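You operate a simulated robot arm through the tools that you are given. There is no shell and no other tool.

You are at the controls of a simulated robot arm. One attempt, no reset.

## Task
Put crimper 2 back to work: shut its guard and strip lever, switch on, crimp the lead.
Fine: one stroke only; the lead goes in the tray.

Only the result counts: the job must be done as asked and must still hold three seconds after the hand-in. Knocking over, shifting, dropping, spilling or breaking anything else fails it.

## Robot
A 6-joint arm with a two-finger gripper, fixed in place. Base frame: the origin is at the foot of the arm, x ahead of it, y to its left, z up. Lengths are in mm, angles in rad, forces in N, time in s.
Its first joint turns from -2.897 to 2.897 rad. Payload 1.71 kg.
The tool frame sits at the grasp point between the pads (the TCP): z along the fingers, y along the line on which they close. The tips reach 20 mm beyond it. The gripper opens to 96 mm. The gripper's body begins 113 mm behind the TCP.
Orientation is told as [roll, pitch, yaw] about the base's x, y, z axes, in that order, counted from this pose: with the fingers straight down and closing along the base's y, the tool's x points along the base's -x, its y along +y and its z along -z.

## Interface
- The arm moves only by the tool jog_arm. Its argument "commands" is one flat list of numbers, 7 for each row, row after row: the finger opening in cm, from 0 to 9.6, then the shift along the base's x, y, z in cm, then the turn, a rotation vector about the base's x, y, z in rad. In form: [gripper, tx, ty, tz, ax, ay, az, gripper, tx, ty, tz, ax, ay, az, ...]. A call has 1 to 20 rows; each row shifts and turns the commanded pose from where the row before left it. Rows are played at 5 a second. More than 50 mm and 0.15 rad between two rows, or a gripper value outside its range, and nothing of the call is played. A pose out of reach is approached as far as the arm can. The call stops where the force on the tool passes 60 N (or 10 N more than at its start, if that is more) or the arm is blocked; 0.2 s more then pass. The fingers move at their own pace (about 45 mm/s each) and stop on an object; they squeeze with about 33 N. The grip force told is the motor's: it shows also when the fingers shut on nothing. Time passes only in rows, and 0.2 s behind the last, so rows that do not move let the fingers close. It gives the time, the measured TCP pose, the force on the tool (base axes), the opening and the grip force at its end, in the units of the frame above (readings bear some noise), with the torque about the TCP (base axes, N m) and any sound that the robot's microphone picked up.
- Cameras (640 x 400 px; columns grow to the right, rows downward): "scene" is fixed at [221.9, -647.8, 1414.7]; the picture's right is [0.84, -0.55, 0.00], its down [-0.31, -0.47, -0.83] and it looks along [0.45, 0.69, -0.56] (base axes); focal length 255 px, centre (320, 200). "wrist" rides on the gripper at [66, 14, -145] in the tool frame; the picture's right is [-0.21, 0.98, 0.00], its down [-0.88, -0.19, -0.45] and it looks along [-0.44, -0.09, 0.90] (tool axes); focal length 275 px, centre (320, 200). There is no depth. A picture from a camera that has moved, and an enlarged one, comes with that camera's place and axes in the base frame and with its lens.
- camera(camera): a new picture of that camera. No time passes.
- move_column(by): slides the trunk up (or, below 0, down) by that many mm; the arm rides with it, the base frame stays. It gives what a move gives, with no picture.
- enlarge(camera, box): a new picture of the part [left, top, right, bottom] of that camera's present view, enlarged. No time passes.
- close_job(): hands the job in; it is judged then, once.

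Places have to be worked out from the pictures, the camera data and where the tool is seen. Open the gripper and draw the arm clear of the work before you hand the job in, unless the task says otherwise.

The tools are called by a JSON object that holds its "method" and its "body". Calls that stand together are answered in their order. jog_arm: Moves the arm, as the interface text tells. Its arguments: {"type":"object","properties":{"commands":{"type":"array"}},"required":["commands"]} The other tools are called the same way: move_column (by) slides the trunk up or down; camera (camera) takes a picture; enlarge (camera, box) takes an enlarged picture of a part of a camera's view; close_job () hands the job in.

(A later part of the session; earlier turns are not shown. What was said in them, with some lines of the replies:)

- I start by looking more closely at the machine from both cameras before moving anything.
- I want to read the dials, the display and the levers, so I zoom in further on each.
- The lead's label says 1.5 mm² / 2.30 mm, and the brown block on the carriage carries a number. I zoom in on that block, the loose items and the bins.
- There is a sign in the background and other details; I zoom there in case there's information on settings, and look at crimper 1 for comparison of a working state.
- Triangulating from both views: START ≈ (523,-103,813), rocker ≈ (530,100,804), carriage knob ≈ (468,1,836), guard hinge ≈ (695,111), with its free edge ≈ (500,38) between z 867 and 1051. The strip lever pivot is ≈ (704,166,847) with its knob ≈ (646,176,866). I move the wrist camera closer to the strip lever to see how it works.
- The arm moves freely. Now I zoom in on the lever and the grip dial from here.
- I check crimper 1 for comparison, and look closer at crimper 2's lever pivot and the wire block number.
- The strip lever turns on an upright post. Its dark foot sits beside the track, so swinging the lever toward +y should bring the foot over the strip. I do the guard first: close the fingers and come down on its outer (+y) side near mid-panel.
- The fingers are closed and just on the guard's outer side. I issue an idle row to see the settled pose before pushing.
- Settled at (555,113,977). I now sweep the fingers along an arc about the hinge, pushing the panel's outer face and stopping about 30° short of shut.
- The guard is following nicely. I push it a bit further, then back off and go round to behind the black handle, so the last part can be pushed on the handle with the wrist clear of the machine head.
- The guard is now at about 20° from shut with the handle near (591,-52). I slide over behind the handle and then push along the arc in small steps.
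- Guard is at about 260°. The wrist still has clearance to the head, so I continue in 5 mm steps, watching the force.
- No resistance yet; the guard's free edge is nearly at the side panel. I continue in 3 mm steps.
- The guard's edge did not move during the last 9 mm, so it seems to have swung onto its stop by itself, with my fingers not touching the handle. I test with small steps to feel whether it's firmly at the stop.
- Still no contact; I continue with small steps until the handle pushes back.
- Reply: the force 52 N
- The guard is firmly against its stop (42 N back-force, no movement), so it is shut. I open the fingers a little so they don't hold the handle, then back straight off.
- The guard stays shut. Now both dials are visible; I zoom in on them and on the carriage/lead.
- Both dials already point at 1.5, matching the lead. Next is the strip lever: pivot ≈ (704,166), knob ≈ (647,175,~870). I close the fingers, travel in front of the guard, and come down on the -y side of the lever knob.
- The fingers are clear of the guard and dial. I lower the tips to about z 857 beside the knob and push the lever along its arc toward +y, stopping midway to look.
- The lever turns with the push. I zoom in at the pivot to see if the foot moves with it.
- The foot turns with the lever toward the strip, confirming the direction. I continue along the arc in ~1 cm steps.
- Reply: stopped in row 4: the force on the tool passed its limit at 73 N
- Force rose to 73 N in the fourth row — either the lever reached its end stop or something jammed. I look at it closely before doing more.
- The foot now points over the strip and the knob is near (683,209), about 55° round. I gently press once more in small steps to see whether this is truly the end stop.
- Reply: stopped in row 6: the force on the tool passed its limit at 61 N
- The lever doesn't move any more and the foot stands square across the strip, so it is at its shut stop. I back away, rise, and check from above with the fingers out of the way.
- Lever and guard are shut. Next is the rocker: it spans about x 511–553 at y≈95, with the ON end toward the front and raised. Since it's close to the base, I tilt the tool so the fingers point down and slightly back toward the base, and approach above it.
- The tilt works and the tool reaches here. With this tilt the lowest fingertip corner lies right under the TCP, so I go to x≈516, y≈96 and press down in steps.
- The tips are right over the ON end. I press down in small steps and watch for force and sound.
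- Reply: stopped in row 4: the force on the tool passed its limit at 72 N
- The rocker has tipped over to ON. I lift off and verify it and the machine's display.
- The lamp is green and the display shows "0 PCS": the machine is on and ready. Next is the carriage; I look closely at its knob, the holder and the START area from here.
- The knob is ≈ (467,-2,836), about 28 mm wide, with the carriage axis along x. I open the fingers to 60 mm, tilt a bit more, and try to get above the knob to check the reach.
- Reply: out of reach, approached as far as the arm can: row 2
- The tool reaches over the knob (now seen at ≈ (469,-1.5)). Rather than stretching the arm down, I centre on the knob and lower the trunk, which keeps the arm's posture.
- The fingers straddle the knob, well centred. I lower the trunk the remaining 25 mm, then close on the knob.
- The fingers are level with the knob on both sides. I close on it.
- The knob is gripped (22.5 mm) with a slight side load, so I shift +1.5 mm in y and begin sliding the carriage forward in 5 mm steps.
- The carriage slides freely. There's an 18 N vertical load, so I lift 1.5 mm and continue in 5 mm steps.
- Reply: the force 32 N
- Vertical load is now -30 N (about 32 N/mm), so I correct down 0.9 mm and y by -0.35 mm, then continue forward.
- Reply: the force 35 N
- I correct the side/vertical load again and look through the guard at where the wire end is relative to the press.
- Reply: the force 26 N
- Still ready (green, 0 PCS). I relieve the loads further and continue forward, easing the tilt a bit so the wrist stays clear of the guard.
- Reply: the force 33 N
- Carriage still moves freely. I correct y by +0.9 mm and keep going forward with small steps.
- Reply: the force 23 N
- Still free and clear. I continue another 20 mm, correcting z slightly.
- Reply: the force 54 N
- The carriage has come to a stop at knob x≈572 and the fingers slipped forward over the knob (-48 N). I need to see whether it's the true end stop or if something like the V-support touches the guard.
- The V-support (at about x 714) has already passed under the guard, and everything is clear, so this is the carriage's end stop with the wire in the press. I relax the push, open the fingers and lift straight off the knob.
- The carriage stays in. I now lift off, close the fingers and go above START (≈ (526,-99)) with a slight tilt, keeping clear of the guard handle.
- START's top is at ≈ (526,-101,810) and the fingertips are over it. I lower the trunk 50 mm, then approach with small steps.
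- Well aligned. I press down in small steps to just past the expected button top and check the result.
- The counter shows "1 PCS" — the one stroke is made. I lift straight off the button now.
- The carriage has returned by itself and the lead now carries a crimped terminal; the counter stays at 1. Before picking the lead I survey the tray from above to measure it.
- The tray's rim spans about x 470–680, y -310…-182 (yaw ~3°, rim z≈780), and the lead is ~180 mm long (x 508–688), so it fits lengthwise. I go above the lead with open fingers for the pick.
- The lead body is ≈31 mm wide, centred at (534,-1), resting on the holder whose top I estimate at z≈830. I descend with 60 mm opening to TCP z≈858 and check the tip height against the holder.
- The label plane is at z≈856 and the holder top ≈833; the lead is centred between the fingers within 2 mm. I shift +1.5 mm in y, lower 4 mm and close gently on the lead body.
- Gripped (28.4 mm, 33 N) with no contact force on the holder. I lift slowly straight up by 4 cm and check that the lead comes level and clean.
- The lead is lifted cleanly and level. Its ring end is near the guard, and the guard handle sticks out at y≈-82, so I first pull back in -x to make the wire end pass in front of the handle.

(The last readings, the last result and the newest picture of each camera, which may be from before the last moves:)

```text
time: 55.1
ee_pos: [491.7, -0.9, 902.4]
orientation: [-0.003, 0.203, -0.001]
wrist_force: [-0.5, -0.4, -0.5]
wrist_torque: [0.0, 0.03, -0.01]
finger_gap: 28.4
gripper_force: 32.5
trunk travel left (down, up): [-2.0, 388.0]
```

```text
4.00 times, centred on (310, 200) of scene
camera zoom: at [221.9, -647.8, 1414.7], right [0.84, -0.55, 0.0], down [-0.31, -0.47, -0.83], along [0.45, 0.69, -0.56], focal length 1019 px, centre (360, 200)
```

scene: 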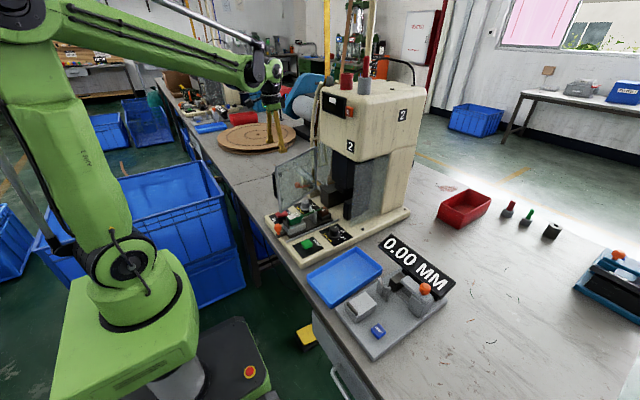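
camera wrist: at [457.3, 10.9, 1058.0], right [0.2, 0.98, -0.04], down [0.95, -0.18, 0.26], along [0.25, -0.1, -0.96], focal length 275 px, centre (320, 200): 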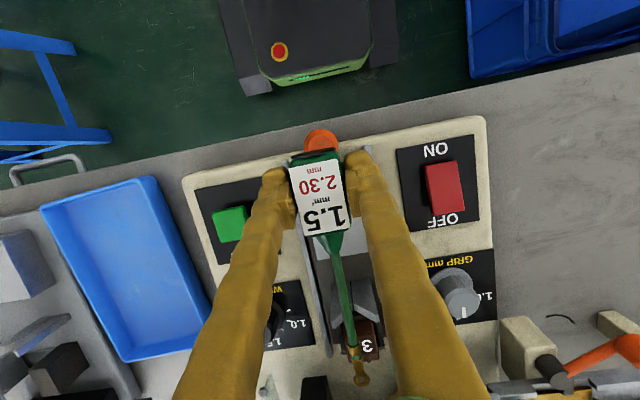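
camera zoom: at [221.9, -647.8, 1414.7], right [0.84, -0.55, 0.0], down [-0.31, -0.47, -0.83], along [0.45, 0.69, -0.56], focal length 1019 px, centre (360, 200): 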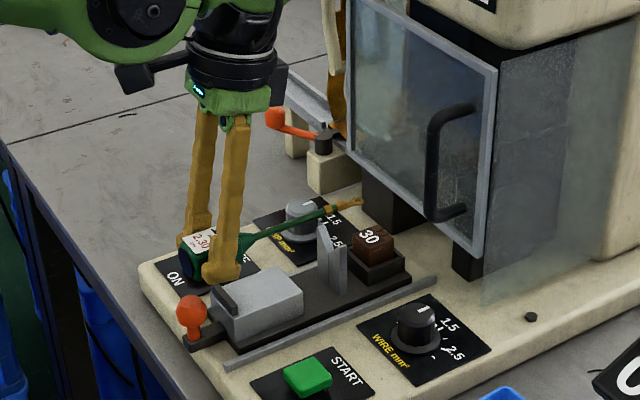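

Reach is fine here. I pull back another 15 mm so the ring end (x≈633) clears the handle, then move sideways toward the tray.

{"method": "jog_arm", "body": {"commands": [2.3, -1.5, 0, 0.3, 0, 0, 0, 2.3, 0, -2.0, 0, 0, 0, 0, 2.3, 0, -2.5, 0, 0, 0, 0, 2.3, 0, 0, 0, 0, 0, 0]}}

{"method": "camera", "body": {"camera": "wrist"}}

{"method": "enlarge", "body": {"camera": "scene", "box": [255, 150, 365, 250]}}

```text
time: 56.1
ee_pos: [478.1, -45.8, 904.5]
orientation: [-0.004, 0.202, -0.003]
wrist_force: [-0.2, 0.7, 0.0]
wrist_torque: [-0.02, 0.03, -0.01]
finger_gap: 28.4
gripper_force: 33.2
trunk travel left (down, up): [-2.0, 388.0]
```

```text
taken
camera wrist: at [443.8, -33.1, 1060.5], right [0.2, 0.98, -0.04], down [0.95, -0.18, 0.26], along [0.25, -0.1, -0.96], focal length 275 px, centre (320, 200)
```

wrist: 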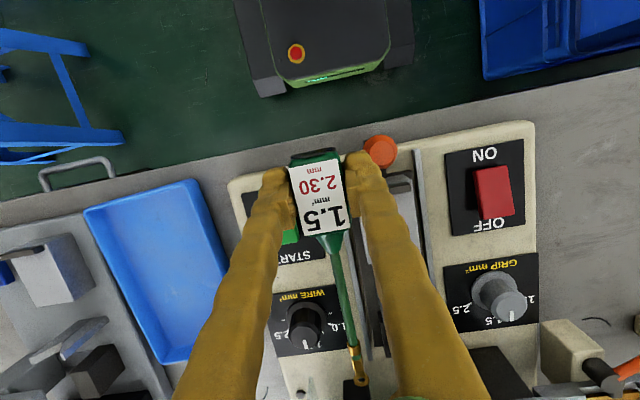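

```text
4.00 times, centred on (310, 200) of scene
camera zoom: at [221.9, -647.8, 1414.7], right [0.84, -0.55, 0.0], down [-0.31, -0.47, -0.83], along [0.45, 0.69, -0.56], focal length 1019 px, centre (360, 200)
```

zoom: 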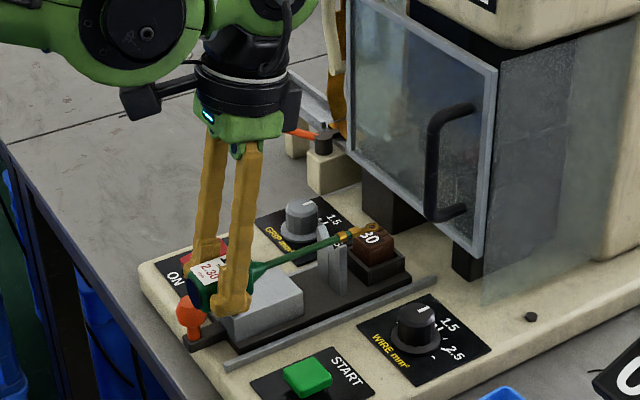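

The ring end is at x≈637, clear of the handle. I continue sideways to above the tray.

{"method": "jog_arm", "body": {"commands": [2.3, 0, -3.0, 0.3, 0, 0, 0, 2.3, 0, -4.0, 0, 0, 0, 0, 2.3, 0.5, -4.0, 0, 0, 0, 0, 2.3, 1.0, -4.0, 0, 0, 0, 0, 2.3, 1.5, -4.0, 0, 0, 0, 0, 2.3, 0, -1.2, 0, 0, 0, 0.05, 2.3, 0, 0, 0, 0, 0, 0]}}

{"method": "camera", "body": {"camera": "wrist"}}

{"method": "enlarge", "body": {"camera": "scene", "box": [260, 200, 400, 320]}}

```text
time: 57.7
ee_pos: [507.3, -248.3, 907.1]
orientation: [-0.005, 0.2, 0.049]
wrist_force: [-0.2, 0.2, -0.6]
wrist_torque: [-0.03, -0.01, -0.01]
finger_gap: 28.5
gripper_force: 32.5
trunk travel left (down, up): [-2.0, 388.0]
```

```text
taken
camera wrist: at [470.5, -236.6, 1062.8], right [0.15, 0.99, -0.05], down [0.96, -0.14, 0.26], along [0.25, -0.08, -0.96], focal length 275 px, centre (320, 200)
```

wrist: 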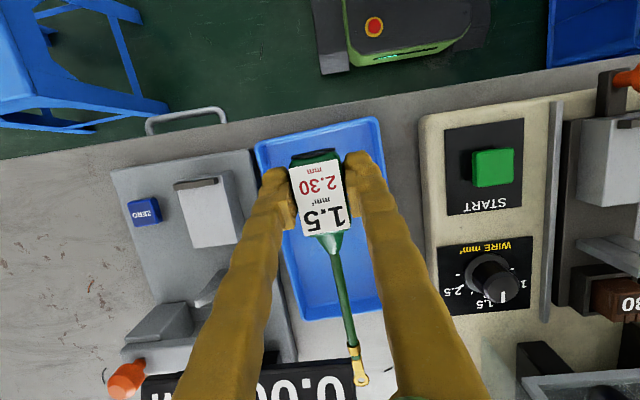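

```text
3.33 times, centred on (330, 260) of scene
camera zoom: at [221.9, -647.8, 1414.7], right [0.84, -0.55, 0.0], down [-0.31, -0.47, -0.83], along [0.45, 0.69, -0.56], focal length 849 px, centre (287, 0)
```

zoom: 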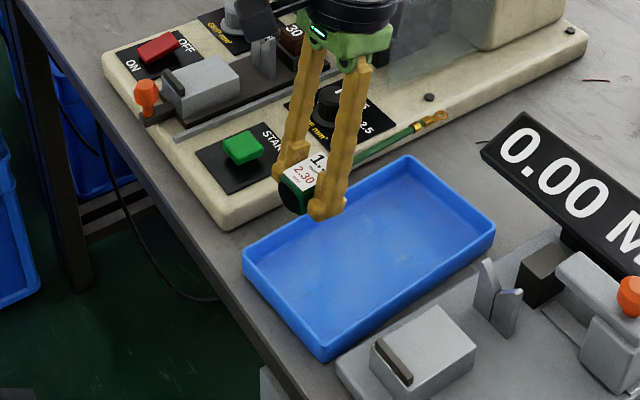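

Lead spans ≈ x 487–666, y -249…-242; the tray's centre is ≈ (579,-249). I shift +4 mm in x and -3.5 mm in y, then lower about 8 cm and look again.

{"method": "jog_arm", "body": {"commands": [2.3, 0.4, -0.35, -1.5, 0, 0, 0, 2.3, 0, 0, -2.0, 0, 0, 0, 2.3, 0, 0, -2.0, 0, 0, 0, 2.3, 0, 0, -2.0, 0, 0, 0, 2.3, 0, 0, 0, 0, 0, 0]}}

{"method": "camera", "body": {"camera": "wrist"}}

{"method": "enlarge", "body": {"camera": "scene", "box": [280, 200, 400, 320]}}

```text
time: 58.9
ee_pos: [512.4, -252.3, 830.2]
orientation: [-0.004, 0.203, 0.046]
wrist_force: [-0.6, -0.7, -0.6]
wrist_torque: [0.02, -0.04, -0.01]
finger_gap: 28.7
gripper_force: 33.1
trunk travel left (down, up): [-2.0, 388.0]
```

```text
taken
camera wrist: at [475.6, -240.3, 985.7], right [0.15, 0.99, -0.04], down [0.96, -0.14, 0.26], along [0.25, -0.08, -0.96], focal length 275 px, centre (320, 200)
```

wrist: 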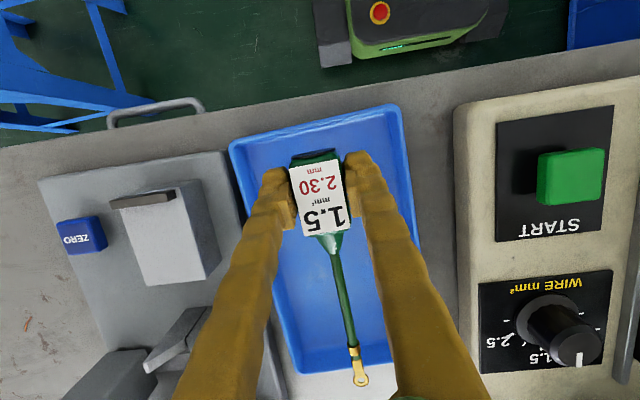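

```text
3.33 times, centred on (340, 260) of scene
camera zoom: at [221.9, -647.8, 1414.7], right [0.84, -0.55, 0.0], down [-0.31, -0.47, -0.83], along [0.45, 0.69, -0.56], focal length 849 px, centre (253, 0)
```

zoom: 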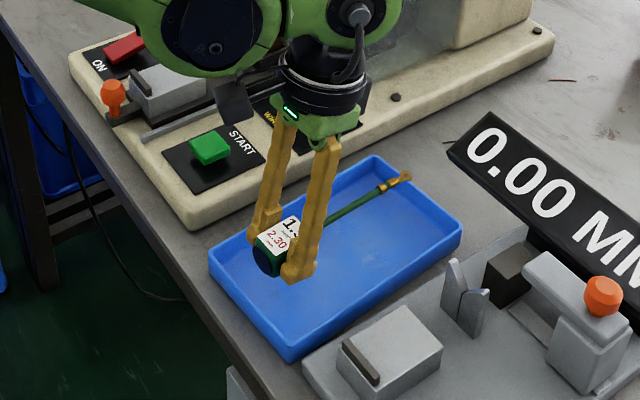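

Well centred: the lead spans 492–668 within a tray interior of about 477–682. I lower another 36 mm, then feel for the floor in small steps.

{"method": "jog_arm", "body": {"commands": [2.3, 0, 0, -1.2, 0, 0, 0, 2.3, 0, 0, -1.2, 0, 0, 0, 2.3, 0, 0, -1.2, 0, 0, 0, 2.3, 0, 0, 0, 0, 0, 0]}}

{"method": "camera", "body": {"camera": "wrist"}}

{"method": "enlarge", "body": {"camera": "scene", "box": [290, 220, 380, 300]}}

```text
time: 59.9
ee_pos: [511.3, -251.5, 795.9]
orientation: [-0.003, 0.203, 0.046]
wrist_force: [0.0, 1.0, -1.0]
wrist_torque: [0.0, 0.0, -0.01]
finger_gap: 28.4
gripper_force: 33.3
trunk travel left (down, up): [-2.0, 388.0]
```

```text
taken
camera wrist: at [475.7, -241.0, 950.8], right [0.15, 0.99, -0.04], down [0.96, -0.14, 0.26], along [0.25, -0.08, -0.96], focal length 275 px, centre (320, 200)
```

wrist: 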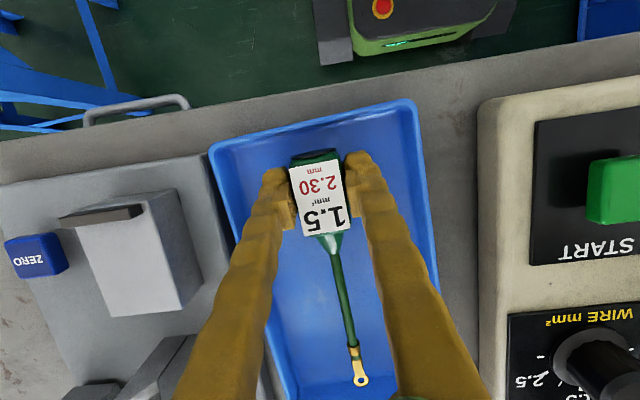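

```text
5.00 times, centred on (335, 260) of scene
camera zoom: at [221.9, -647.8, 1414.7], right [0.84, -0.55, 0.0], down [-0.31, -0.47, -0.83], along [0.45, 0.69, -0.56], focal length 1274 px, centre (245, -100)
```

zoom: 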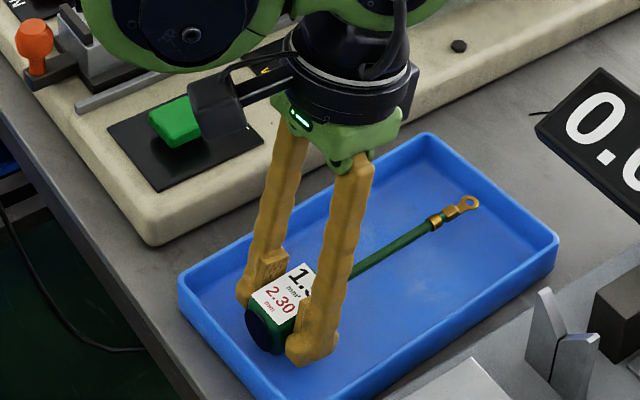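

Inside the tray now, about 1–1.5 cm above the floor. I continue in 3 mm steps.

{"method": "jog_arm", "body": {"commands": [2.3, 0, 0, -0.3, 0, 0, 0, 2.3, 0, 0, -0.3, 0, 0, 0, 2.3, 0, 0, -0.3, 0, 0, 0, 2.3, 0, 0, 0, 0, 0, 0]}}

{"method": "enlarge", "body": {"camera": "scene", "box": [290, 220, 380, 300]}}

```text
time: 60.9
ee_pos: [510.7, -252.6, 786.9]
orientation: [-0.003, 0.203, 0.047]
wrist_force: [-0.7, 0.0, 0.1]
wrist_torque: [0.02, 0.04, 0.0]
finger_gap: 28.5
gripper_force: 32.6
trunk travel left (down, up): [-2.0, 388.0]
```

```text
5.00 times, centred on (335, 260) of scene
camera zoom: at [221.9, -647.8, 1414.7], right [0.84, -0.55, 0.0], down [-0.31, -0.47, -0.83], along [0.45, 0.69, -0.56], focal length 1274 px, centre (245, -100)
```

zoom: 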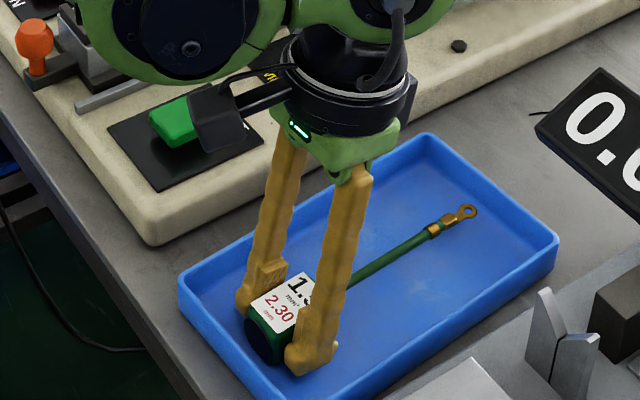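

No contact yet; I go on in 2 mm steps.

{"method": "jog_arm", "body": {"commands": [2.3, 0, 0, -0.2, 0, 0, 0, 2.3, 0, 0, -0.2, 0, 0, 0, 2.3, 0, 0, -0.2, 0, 0, 0, 2.3, 0, 0, 0, 0, 0, 0]}}

{"method": "enlarge", "body": {"camera": "scene", "box": [290, 230, 370, 300]}}

```text
time: 62.0
ee_pos: [496.1, -252.0, 791.0]
orientation: [-0.006, 0.185, 0.047]
wrist_force: [-0.6, 0.6, 0.7]
wrist_torque: [-0.02, -0.08, 0.01]
finger_gap: 28.4
gripper_force: 33.4
trunk travel left (down, up): [-2.0, 388.0]
stopped in row 4: the force on the tool passed its limit at 61 N (the readings are from after the stop); the commanded pose is now the measured one
```

```text
5.71 times, centred on (330, 265) of scene
camera zoom: at [221.9, -647.8, 1414.7], right [0.84, -0.55, 0.0], down [-0.31, -0.47, -0.83], along [0.45, 0.69, -0.56], focal length 1456 px, centre (263, -171)
```

zoom: 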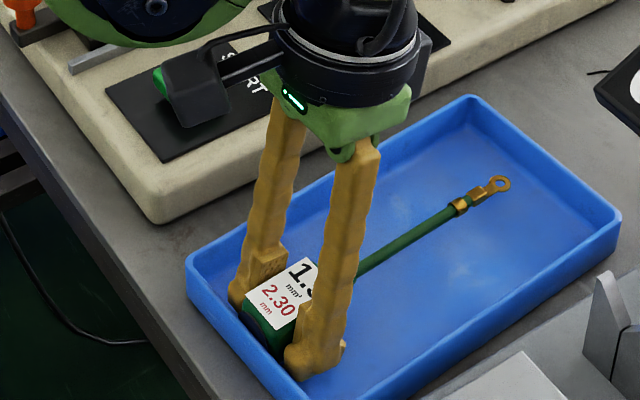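

The floor was met at TCP z≈782, and the stop bounced the hand back about 15 mm in x. The tray hasn't moved. I shift forward 15 mm to re-centre the lead, then ease down to just above contact.

{"method": "jog_arm", "body": {"commands": [2.3, 0.4, 0, 0.2, 0, 0, 0, 2.3, 0.5, 0, 0, 0, 0, 0, 2.3, 0.5, 0, 0, 0, 0, 0, 2.3, 0, 0, 0, 0, 0, 0]}}

{"method": "camera", "body": {"camera": "wrist"}}

{"method": "enlarge", "body": {"camera": "scene", "box": [290, 230, 370, 300]}}

```text
time: 63.0
ee_pos: [513.7, -252.2, 791.3]
orientation: [-0.006, 0.185, 0.046]
wrist_force: [0.0, 0.0, -0.1]
wrist_torque: [0.02, -0.02, -0.04]
finger_gap: 28.4
gripper_force: 33.5
trunk travel left (down, up): [-2.0, 388.0]
```

```text
taken
camera wrist: at [475.4, -239.8, 945.8], right [0.16, 0.99, -0.04], down [0.95, -0.14, 0.27], along [0.26, -0.08, -0.96], focal length 275 px, centre (320, 200)
```

wrist: 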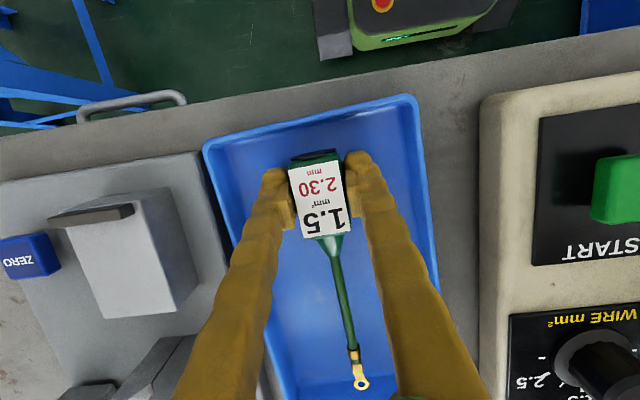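

```text
5.71 times, centred on (330, 265) of scene
camera zoom: at [221.9, -647.8, 1414.7], right [0.84, -0.55, 0.0], down [-0.31, -0.47, -0.83], along [0.45, 0.69, -0.56], focal length 1456 px, centre (263, -171)
```

zoom: 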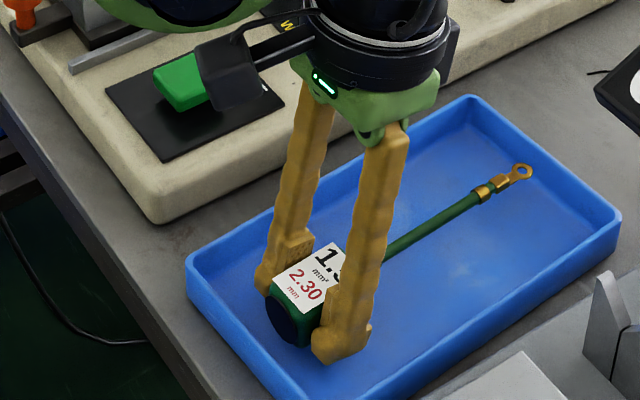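

Re-centred and tray unmoved. I lower 5 mm in small steps and then check.

{"method": "jog_arm", "body": {"commands": [2.3, 0, 0, -0.2, 0, 0, 0, 2.3, 0, 0, -0.2, 0, 0, 0, 2.3, 0, 0, -0.1, 0, 0, 0, 2.3, 0, 0, 0, 0, 0, 0]}}

{"method": "enlarge", "body": {"camera": "scene", "box": [290, 230, 370, 300]}}

```text
time: 64.0
ee_pos: [513.1, -253.0, 785.5]
orientation: [-0.006, 0.188, 0.048]
wrist_force: [0.6, -0.3, 1.1]
wrist_torque: [0.0, 0.02, 0.0]
finger_gap: 28.5
gripper_force: 33.0
trunk travel left (down, up): [-2.0, 388.0]
```

```text
5.71 times, centred on (330, 265) of scene
camera zoom: at [221.9, -647.8, 1414.7], right [0.84, -0.55, 0.0], down [-0.31, -0.47, -0.83], along [0.45, 0.69, -0.56], focal length 1456 px, centre (263, -171)
```

zoom: 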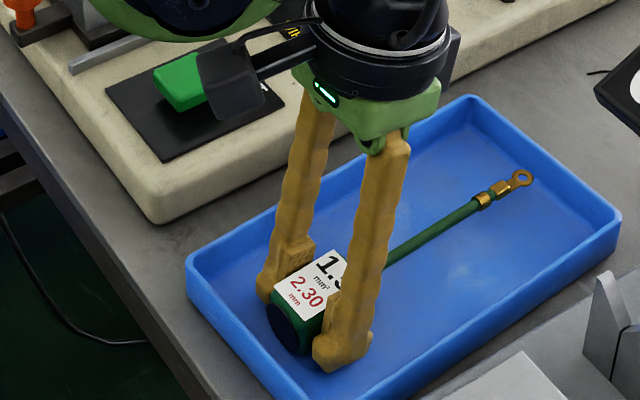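

About 2 mm above the floor. I lower 1.5 mm more and open the fingers gently.

{"method": "jog_arm", "body": {"commands": [2.3, 0, 0, -0.15, 0, 0, 0, 2.3, 0, 0, 0, 0, 0, 0, 3.1, 0, 0, 0, 0, 0, 0, 3.8, 0, 0, 0, 0, 0, 0, 4.4, 0, 0, 0, 0, 0, 0, 4.4, 0, 0, 0, 0, 0, 0]}}

{"method": "camera", "body": {"camera": "wrist"}}

{"method": "enlarge", "body": {"camera": "scene", "box": [290, 230, 370, 300]}}

```text
time: 65.4
ee_pos: [513.5, -251.3, 785.6]
orientation: [-0.003, 0.188, 0.048]
wrist_force: [0.8, 0.0, 0.6]
wrist_torque: [0.0, 0.0, 0.04]
finger_gap: 44.0
gripper_force: 0.0
trunk travel left (down, up): [-2.0, 388.0]
```

```text
taken
camera wrist: at [475.6, -240.3, 939.6], right [0.15, 0.99, -0.04], down [0.95, -0.14, 0.27], along [0.26, -0.08, -0.96], focal length 275 px, centre (320, 200)
```

wrist: 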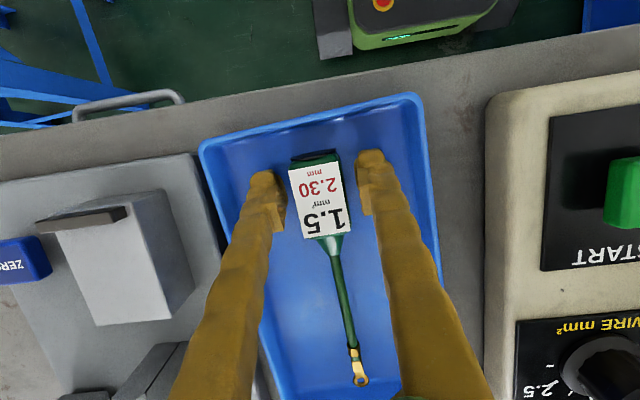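

```text
5.71 times, centred on (330, 265) of scene
camera zoom: at [221.9, -647.8, 1414.7], right [0.84, -0.55, 0.0], down [-0.31, -0.47, -0.83], along [0.45, 0.69, -0.56], focal length 1456 px, centre (263, -171)
```

zoom: 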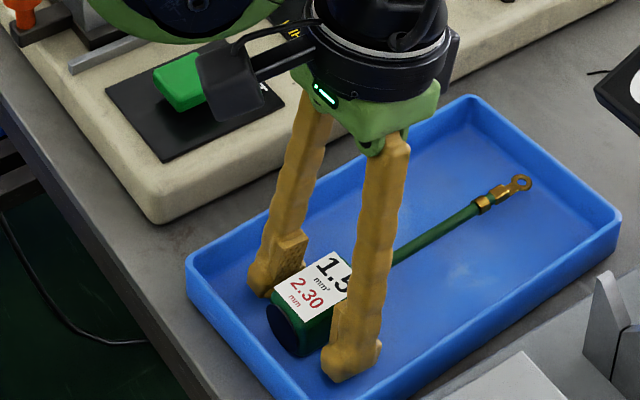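

The lead rests in the tray. I raise the hand straight up and clear.

{"method": "jog_arm", "body": {"commands": [4.6, 0, 0, 1.0, 0, 0, 0, 4.6, 0, 0, 2.0, 0, 0, 0, 4.6, 0, 0, 3.0, 0, 0, 0, 4.6, 0, 0, 4.0, 0, 0, 0, 6, 0, 0, 4.0, 0, 0, 0, 6, 0, 0, 4.0, 0, 0, 0, 6, 0, 0, 0, 0, 0, 0]}}

{"method": "camera", "body": {"camera": "wrist"}}

{"method": "camera", "body": {"camera": "scene"}}

{"method": "enlarge", "body": {"camera": "scene", "box": [290, 220, 390, 310]}}

```text
time: 67.0
ee_pos: [515.5, -252.0, 967.5]
orientation: [-0.005, 0.187, 0.047]
wrist_force: [-0.1, -1.3, 0.2]
wrist_torque: [0.01, -0.01, -0.01]
finger_gap: 60.0
gripper_force: 0.0
trunk travel left (down, up): [-2.0, 388.0]
```

```text
taken
camera wrist: at [477.2, -240.0, 1121.4], right [0.15, 0.99, -0.04], down [0.95, -0.14, 0.27], along [0.26, -0.08, -0.96], focal length 275 px, centre (320, 200)
```

wrist: 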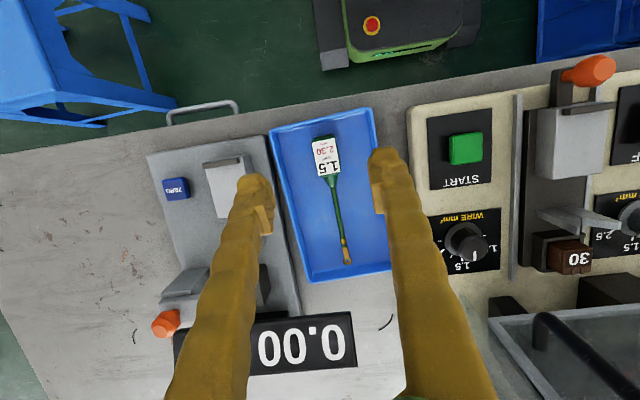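

```text
taken
```

scene: 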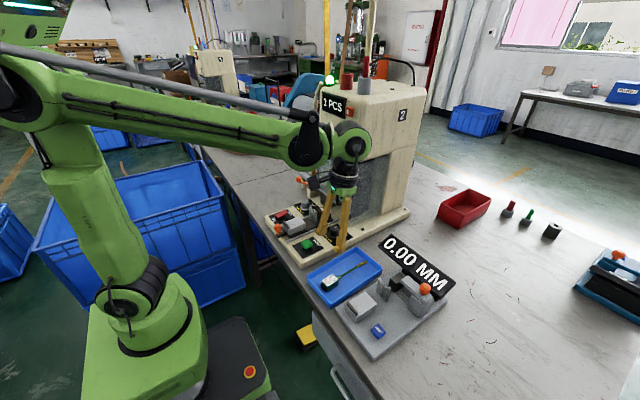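

```text
4.44 times, centred on (340, 265) of scene
camera zoom: at [221.9, -647.8, 1414.7], right [0.84, -0.55, 0.0], down [-0.31, -0.47, -0.83], along [0.45, 0.69, -0.56], focal length 1132 px, centre (231, -89)
```

zoom: 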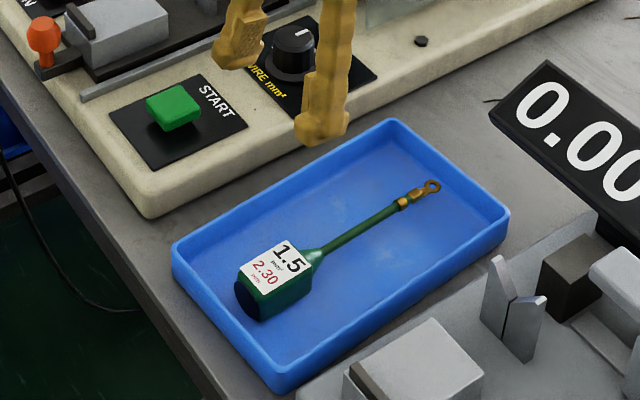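

The lead lies wholly inside the tray. I raise the arm further clear and do a final check of guard, lever, switch and counter.

{"method": "jog_arm", "body": {"commands": [6, 0, 0, 4.0, 0, 0, 0, 6, 0, 0, 4.0, 0, 0, 0, 6, 0, 0, 4.0, 0, 0, 0, 6, 0, -1.0, 3.0, 0, 0, 0, 6, 0, 0, 0, 0, 0, 0]}}

{"method": "enlarge", "body": {"camera": "scene", "box": [260, 60, 400, 200]}}

{"method": "enlarge", "body": {"camera": "scene", "box": [260, 160, 360, 260]}}

{"method": "camera", "body": {"camera": "wrist"}}

```text
time: 68.2
ee_pos: [514.4, -262.5, 1116.9]
orientation: [-0.006, 0.187, 0.046]
wrist_force: [0.4, 0.5, -0.4]
wrist_torque: [-0.01, -0.01, 0.02]
finger_gap: 60.1
gripper_force: 0.1
trunk travel left (down, up): [-2.0, 388.0]
```

```text
2.86 times, centred on (330, 130) of scene
camera zoom: at [221.9, -647.8, 1414.7], right [0.84, -0.55, 0.0], down [-0.31, -0.47, -0.83], along [0.45, 0.69, -0.56], focal length 728 px, centre (291, 400)
```

zoom: 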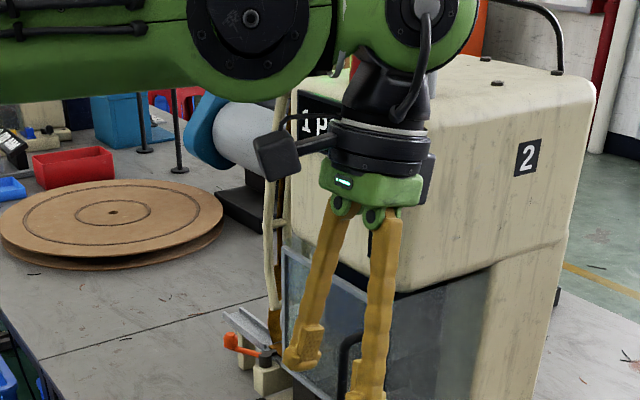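

```text
4.00 times, centred on (310, 210) of scene
camera zoom: at [221.9, -647.8, 1414.7], right [0.84, -0.55, 0.0], down [-0.31, -0.47, -0.83], along [0.45, 0.69, -0.56], focal length 1019 px, centre (360, 160)
```

zoom: 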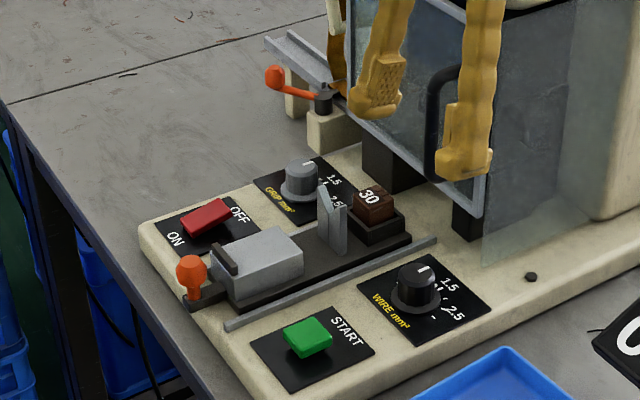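

```text
taken
camera wrist: at [475.9, -250.2, 1272.2], right [0.16, 0.99, -0.04], down [0.95, -0.14, 0.27], along [0.26, -0.08, -0.96], focal length 275 px, centre (320, 200)
```

wrist: 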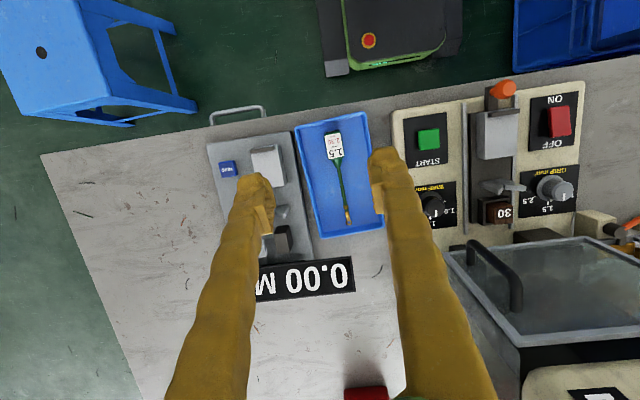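

All checks agree: guard and strip lever shut, rocker on ON, counter at 1 PCS, carriage back, crimped lead in the blue tray, arm clear and gripper open. I hand the job in.

{"method": "close_job", "body": {}}

```text
The job is handed in.
```

Crimper 2 is running again and the job is handed in; I don't have the verdict on it.

- **Guard and strip lever:** both are shut and firm against their stops.
- **Power:** the rocker is on ON. The machine lamp turned green once it was switched on.
- **Crimp:** one stroke only; the counter reads 1 PCS. The lead now carries a ring terminal, and the carriage returned by itself.
- **Lead:** it lies fully inside the blue tray next to the crimper.

Both dials (WIRE and GRIP) were already at 1.5, matching the lead's label, so I left them alone. I did not measure the crimp height on the gauge, so the 2.30 mm on the label is unchecked.

Nothing else was knocked or moved as far as the pictures show. The gripper is open and the arm is clear of the work.
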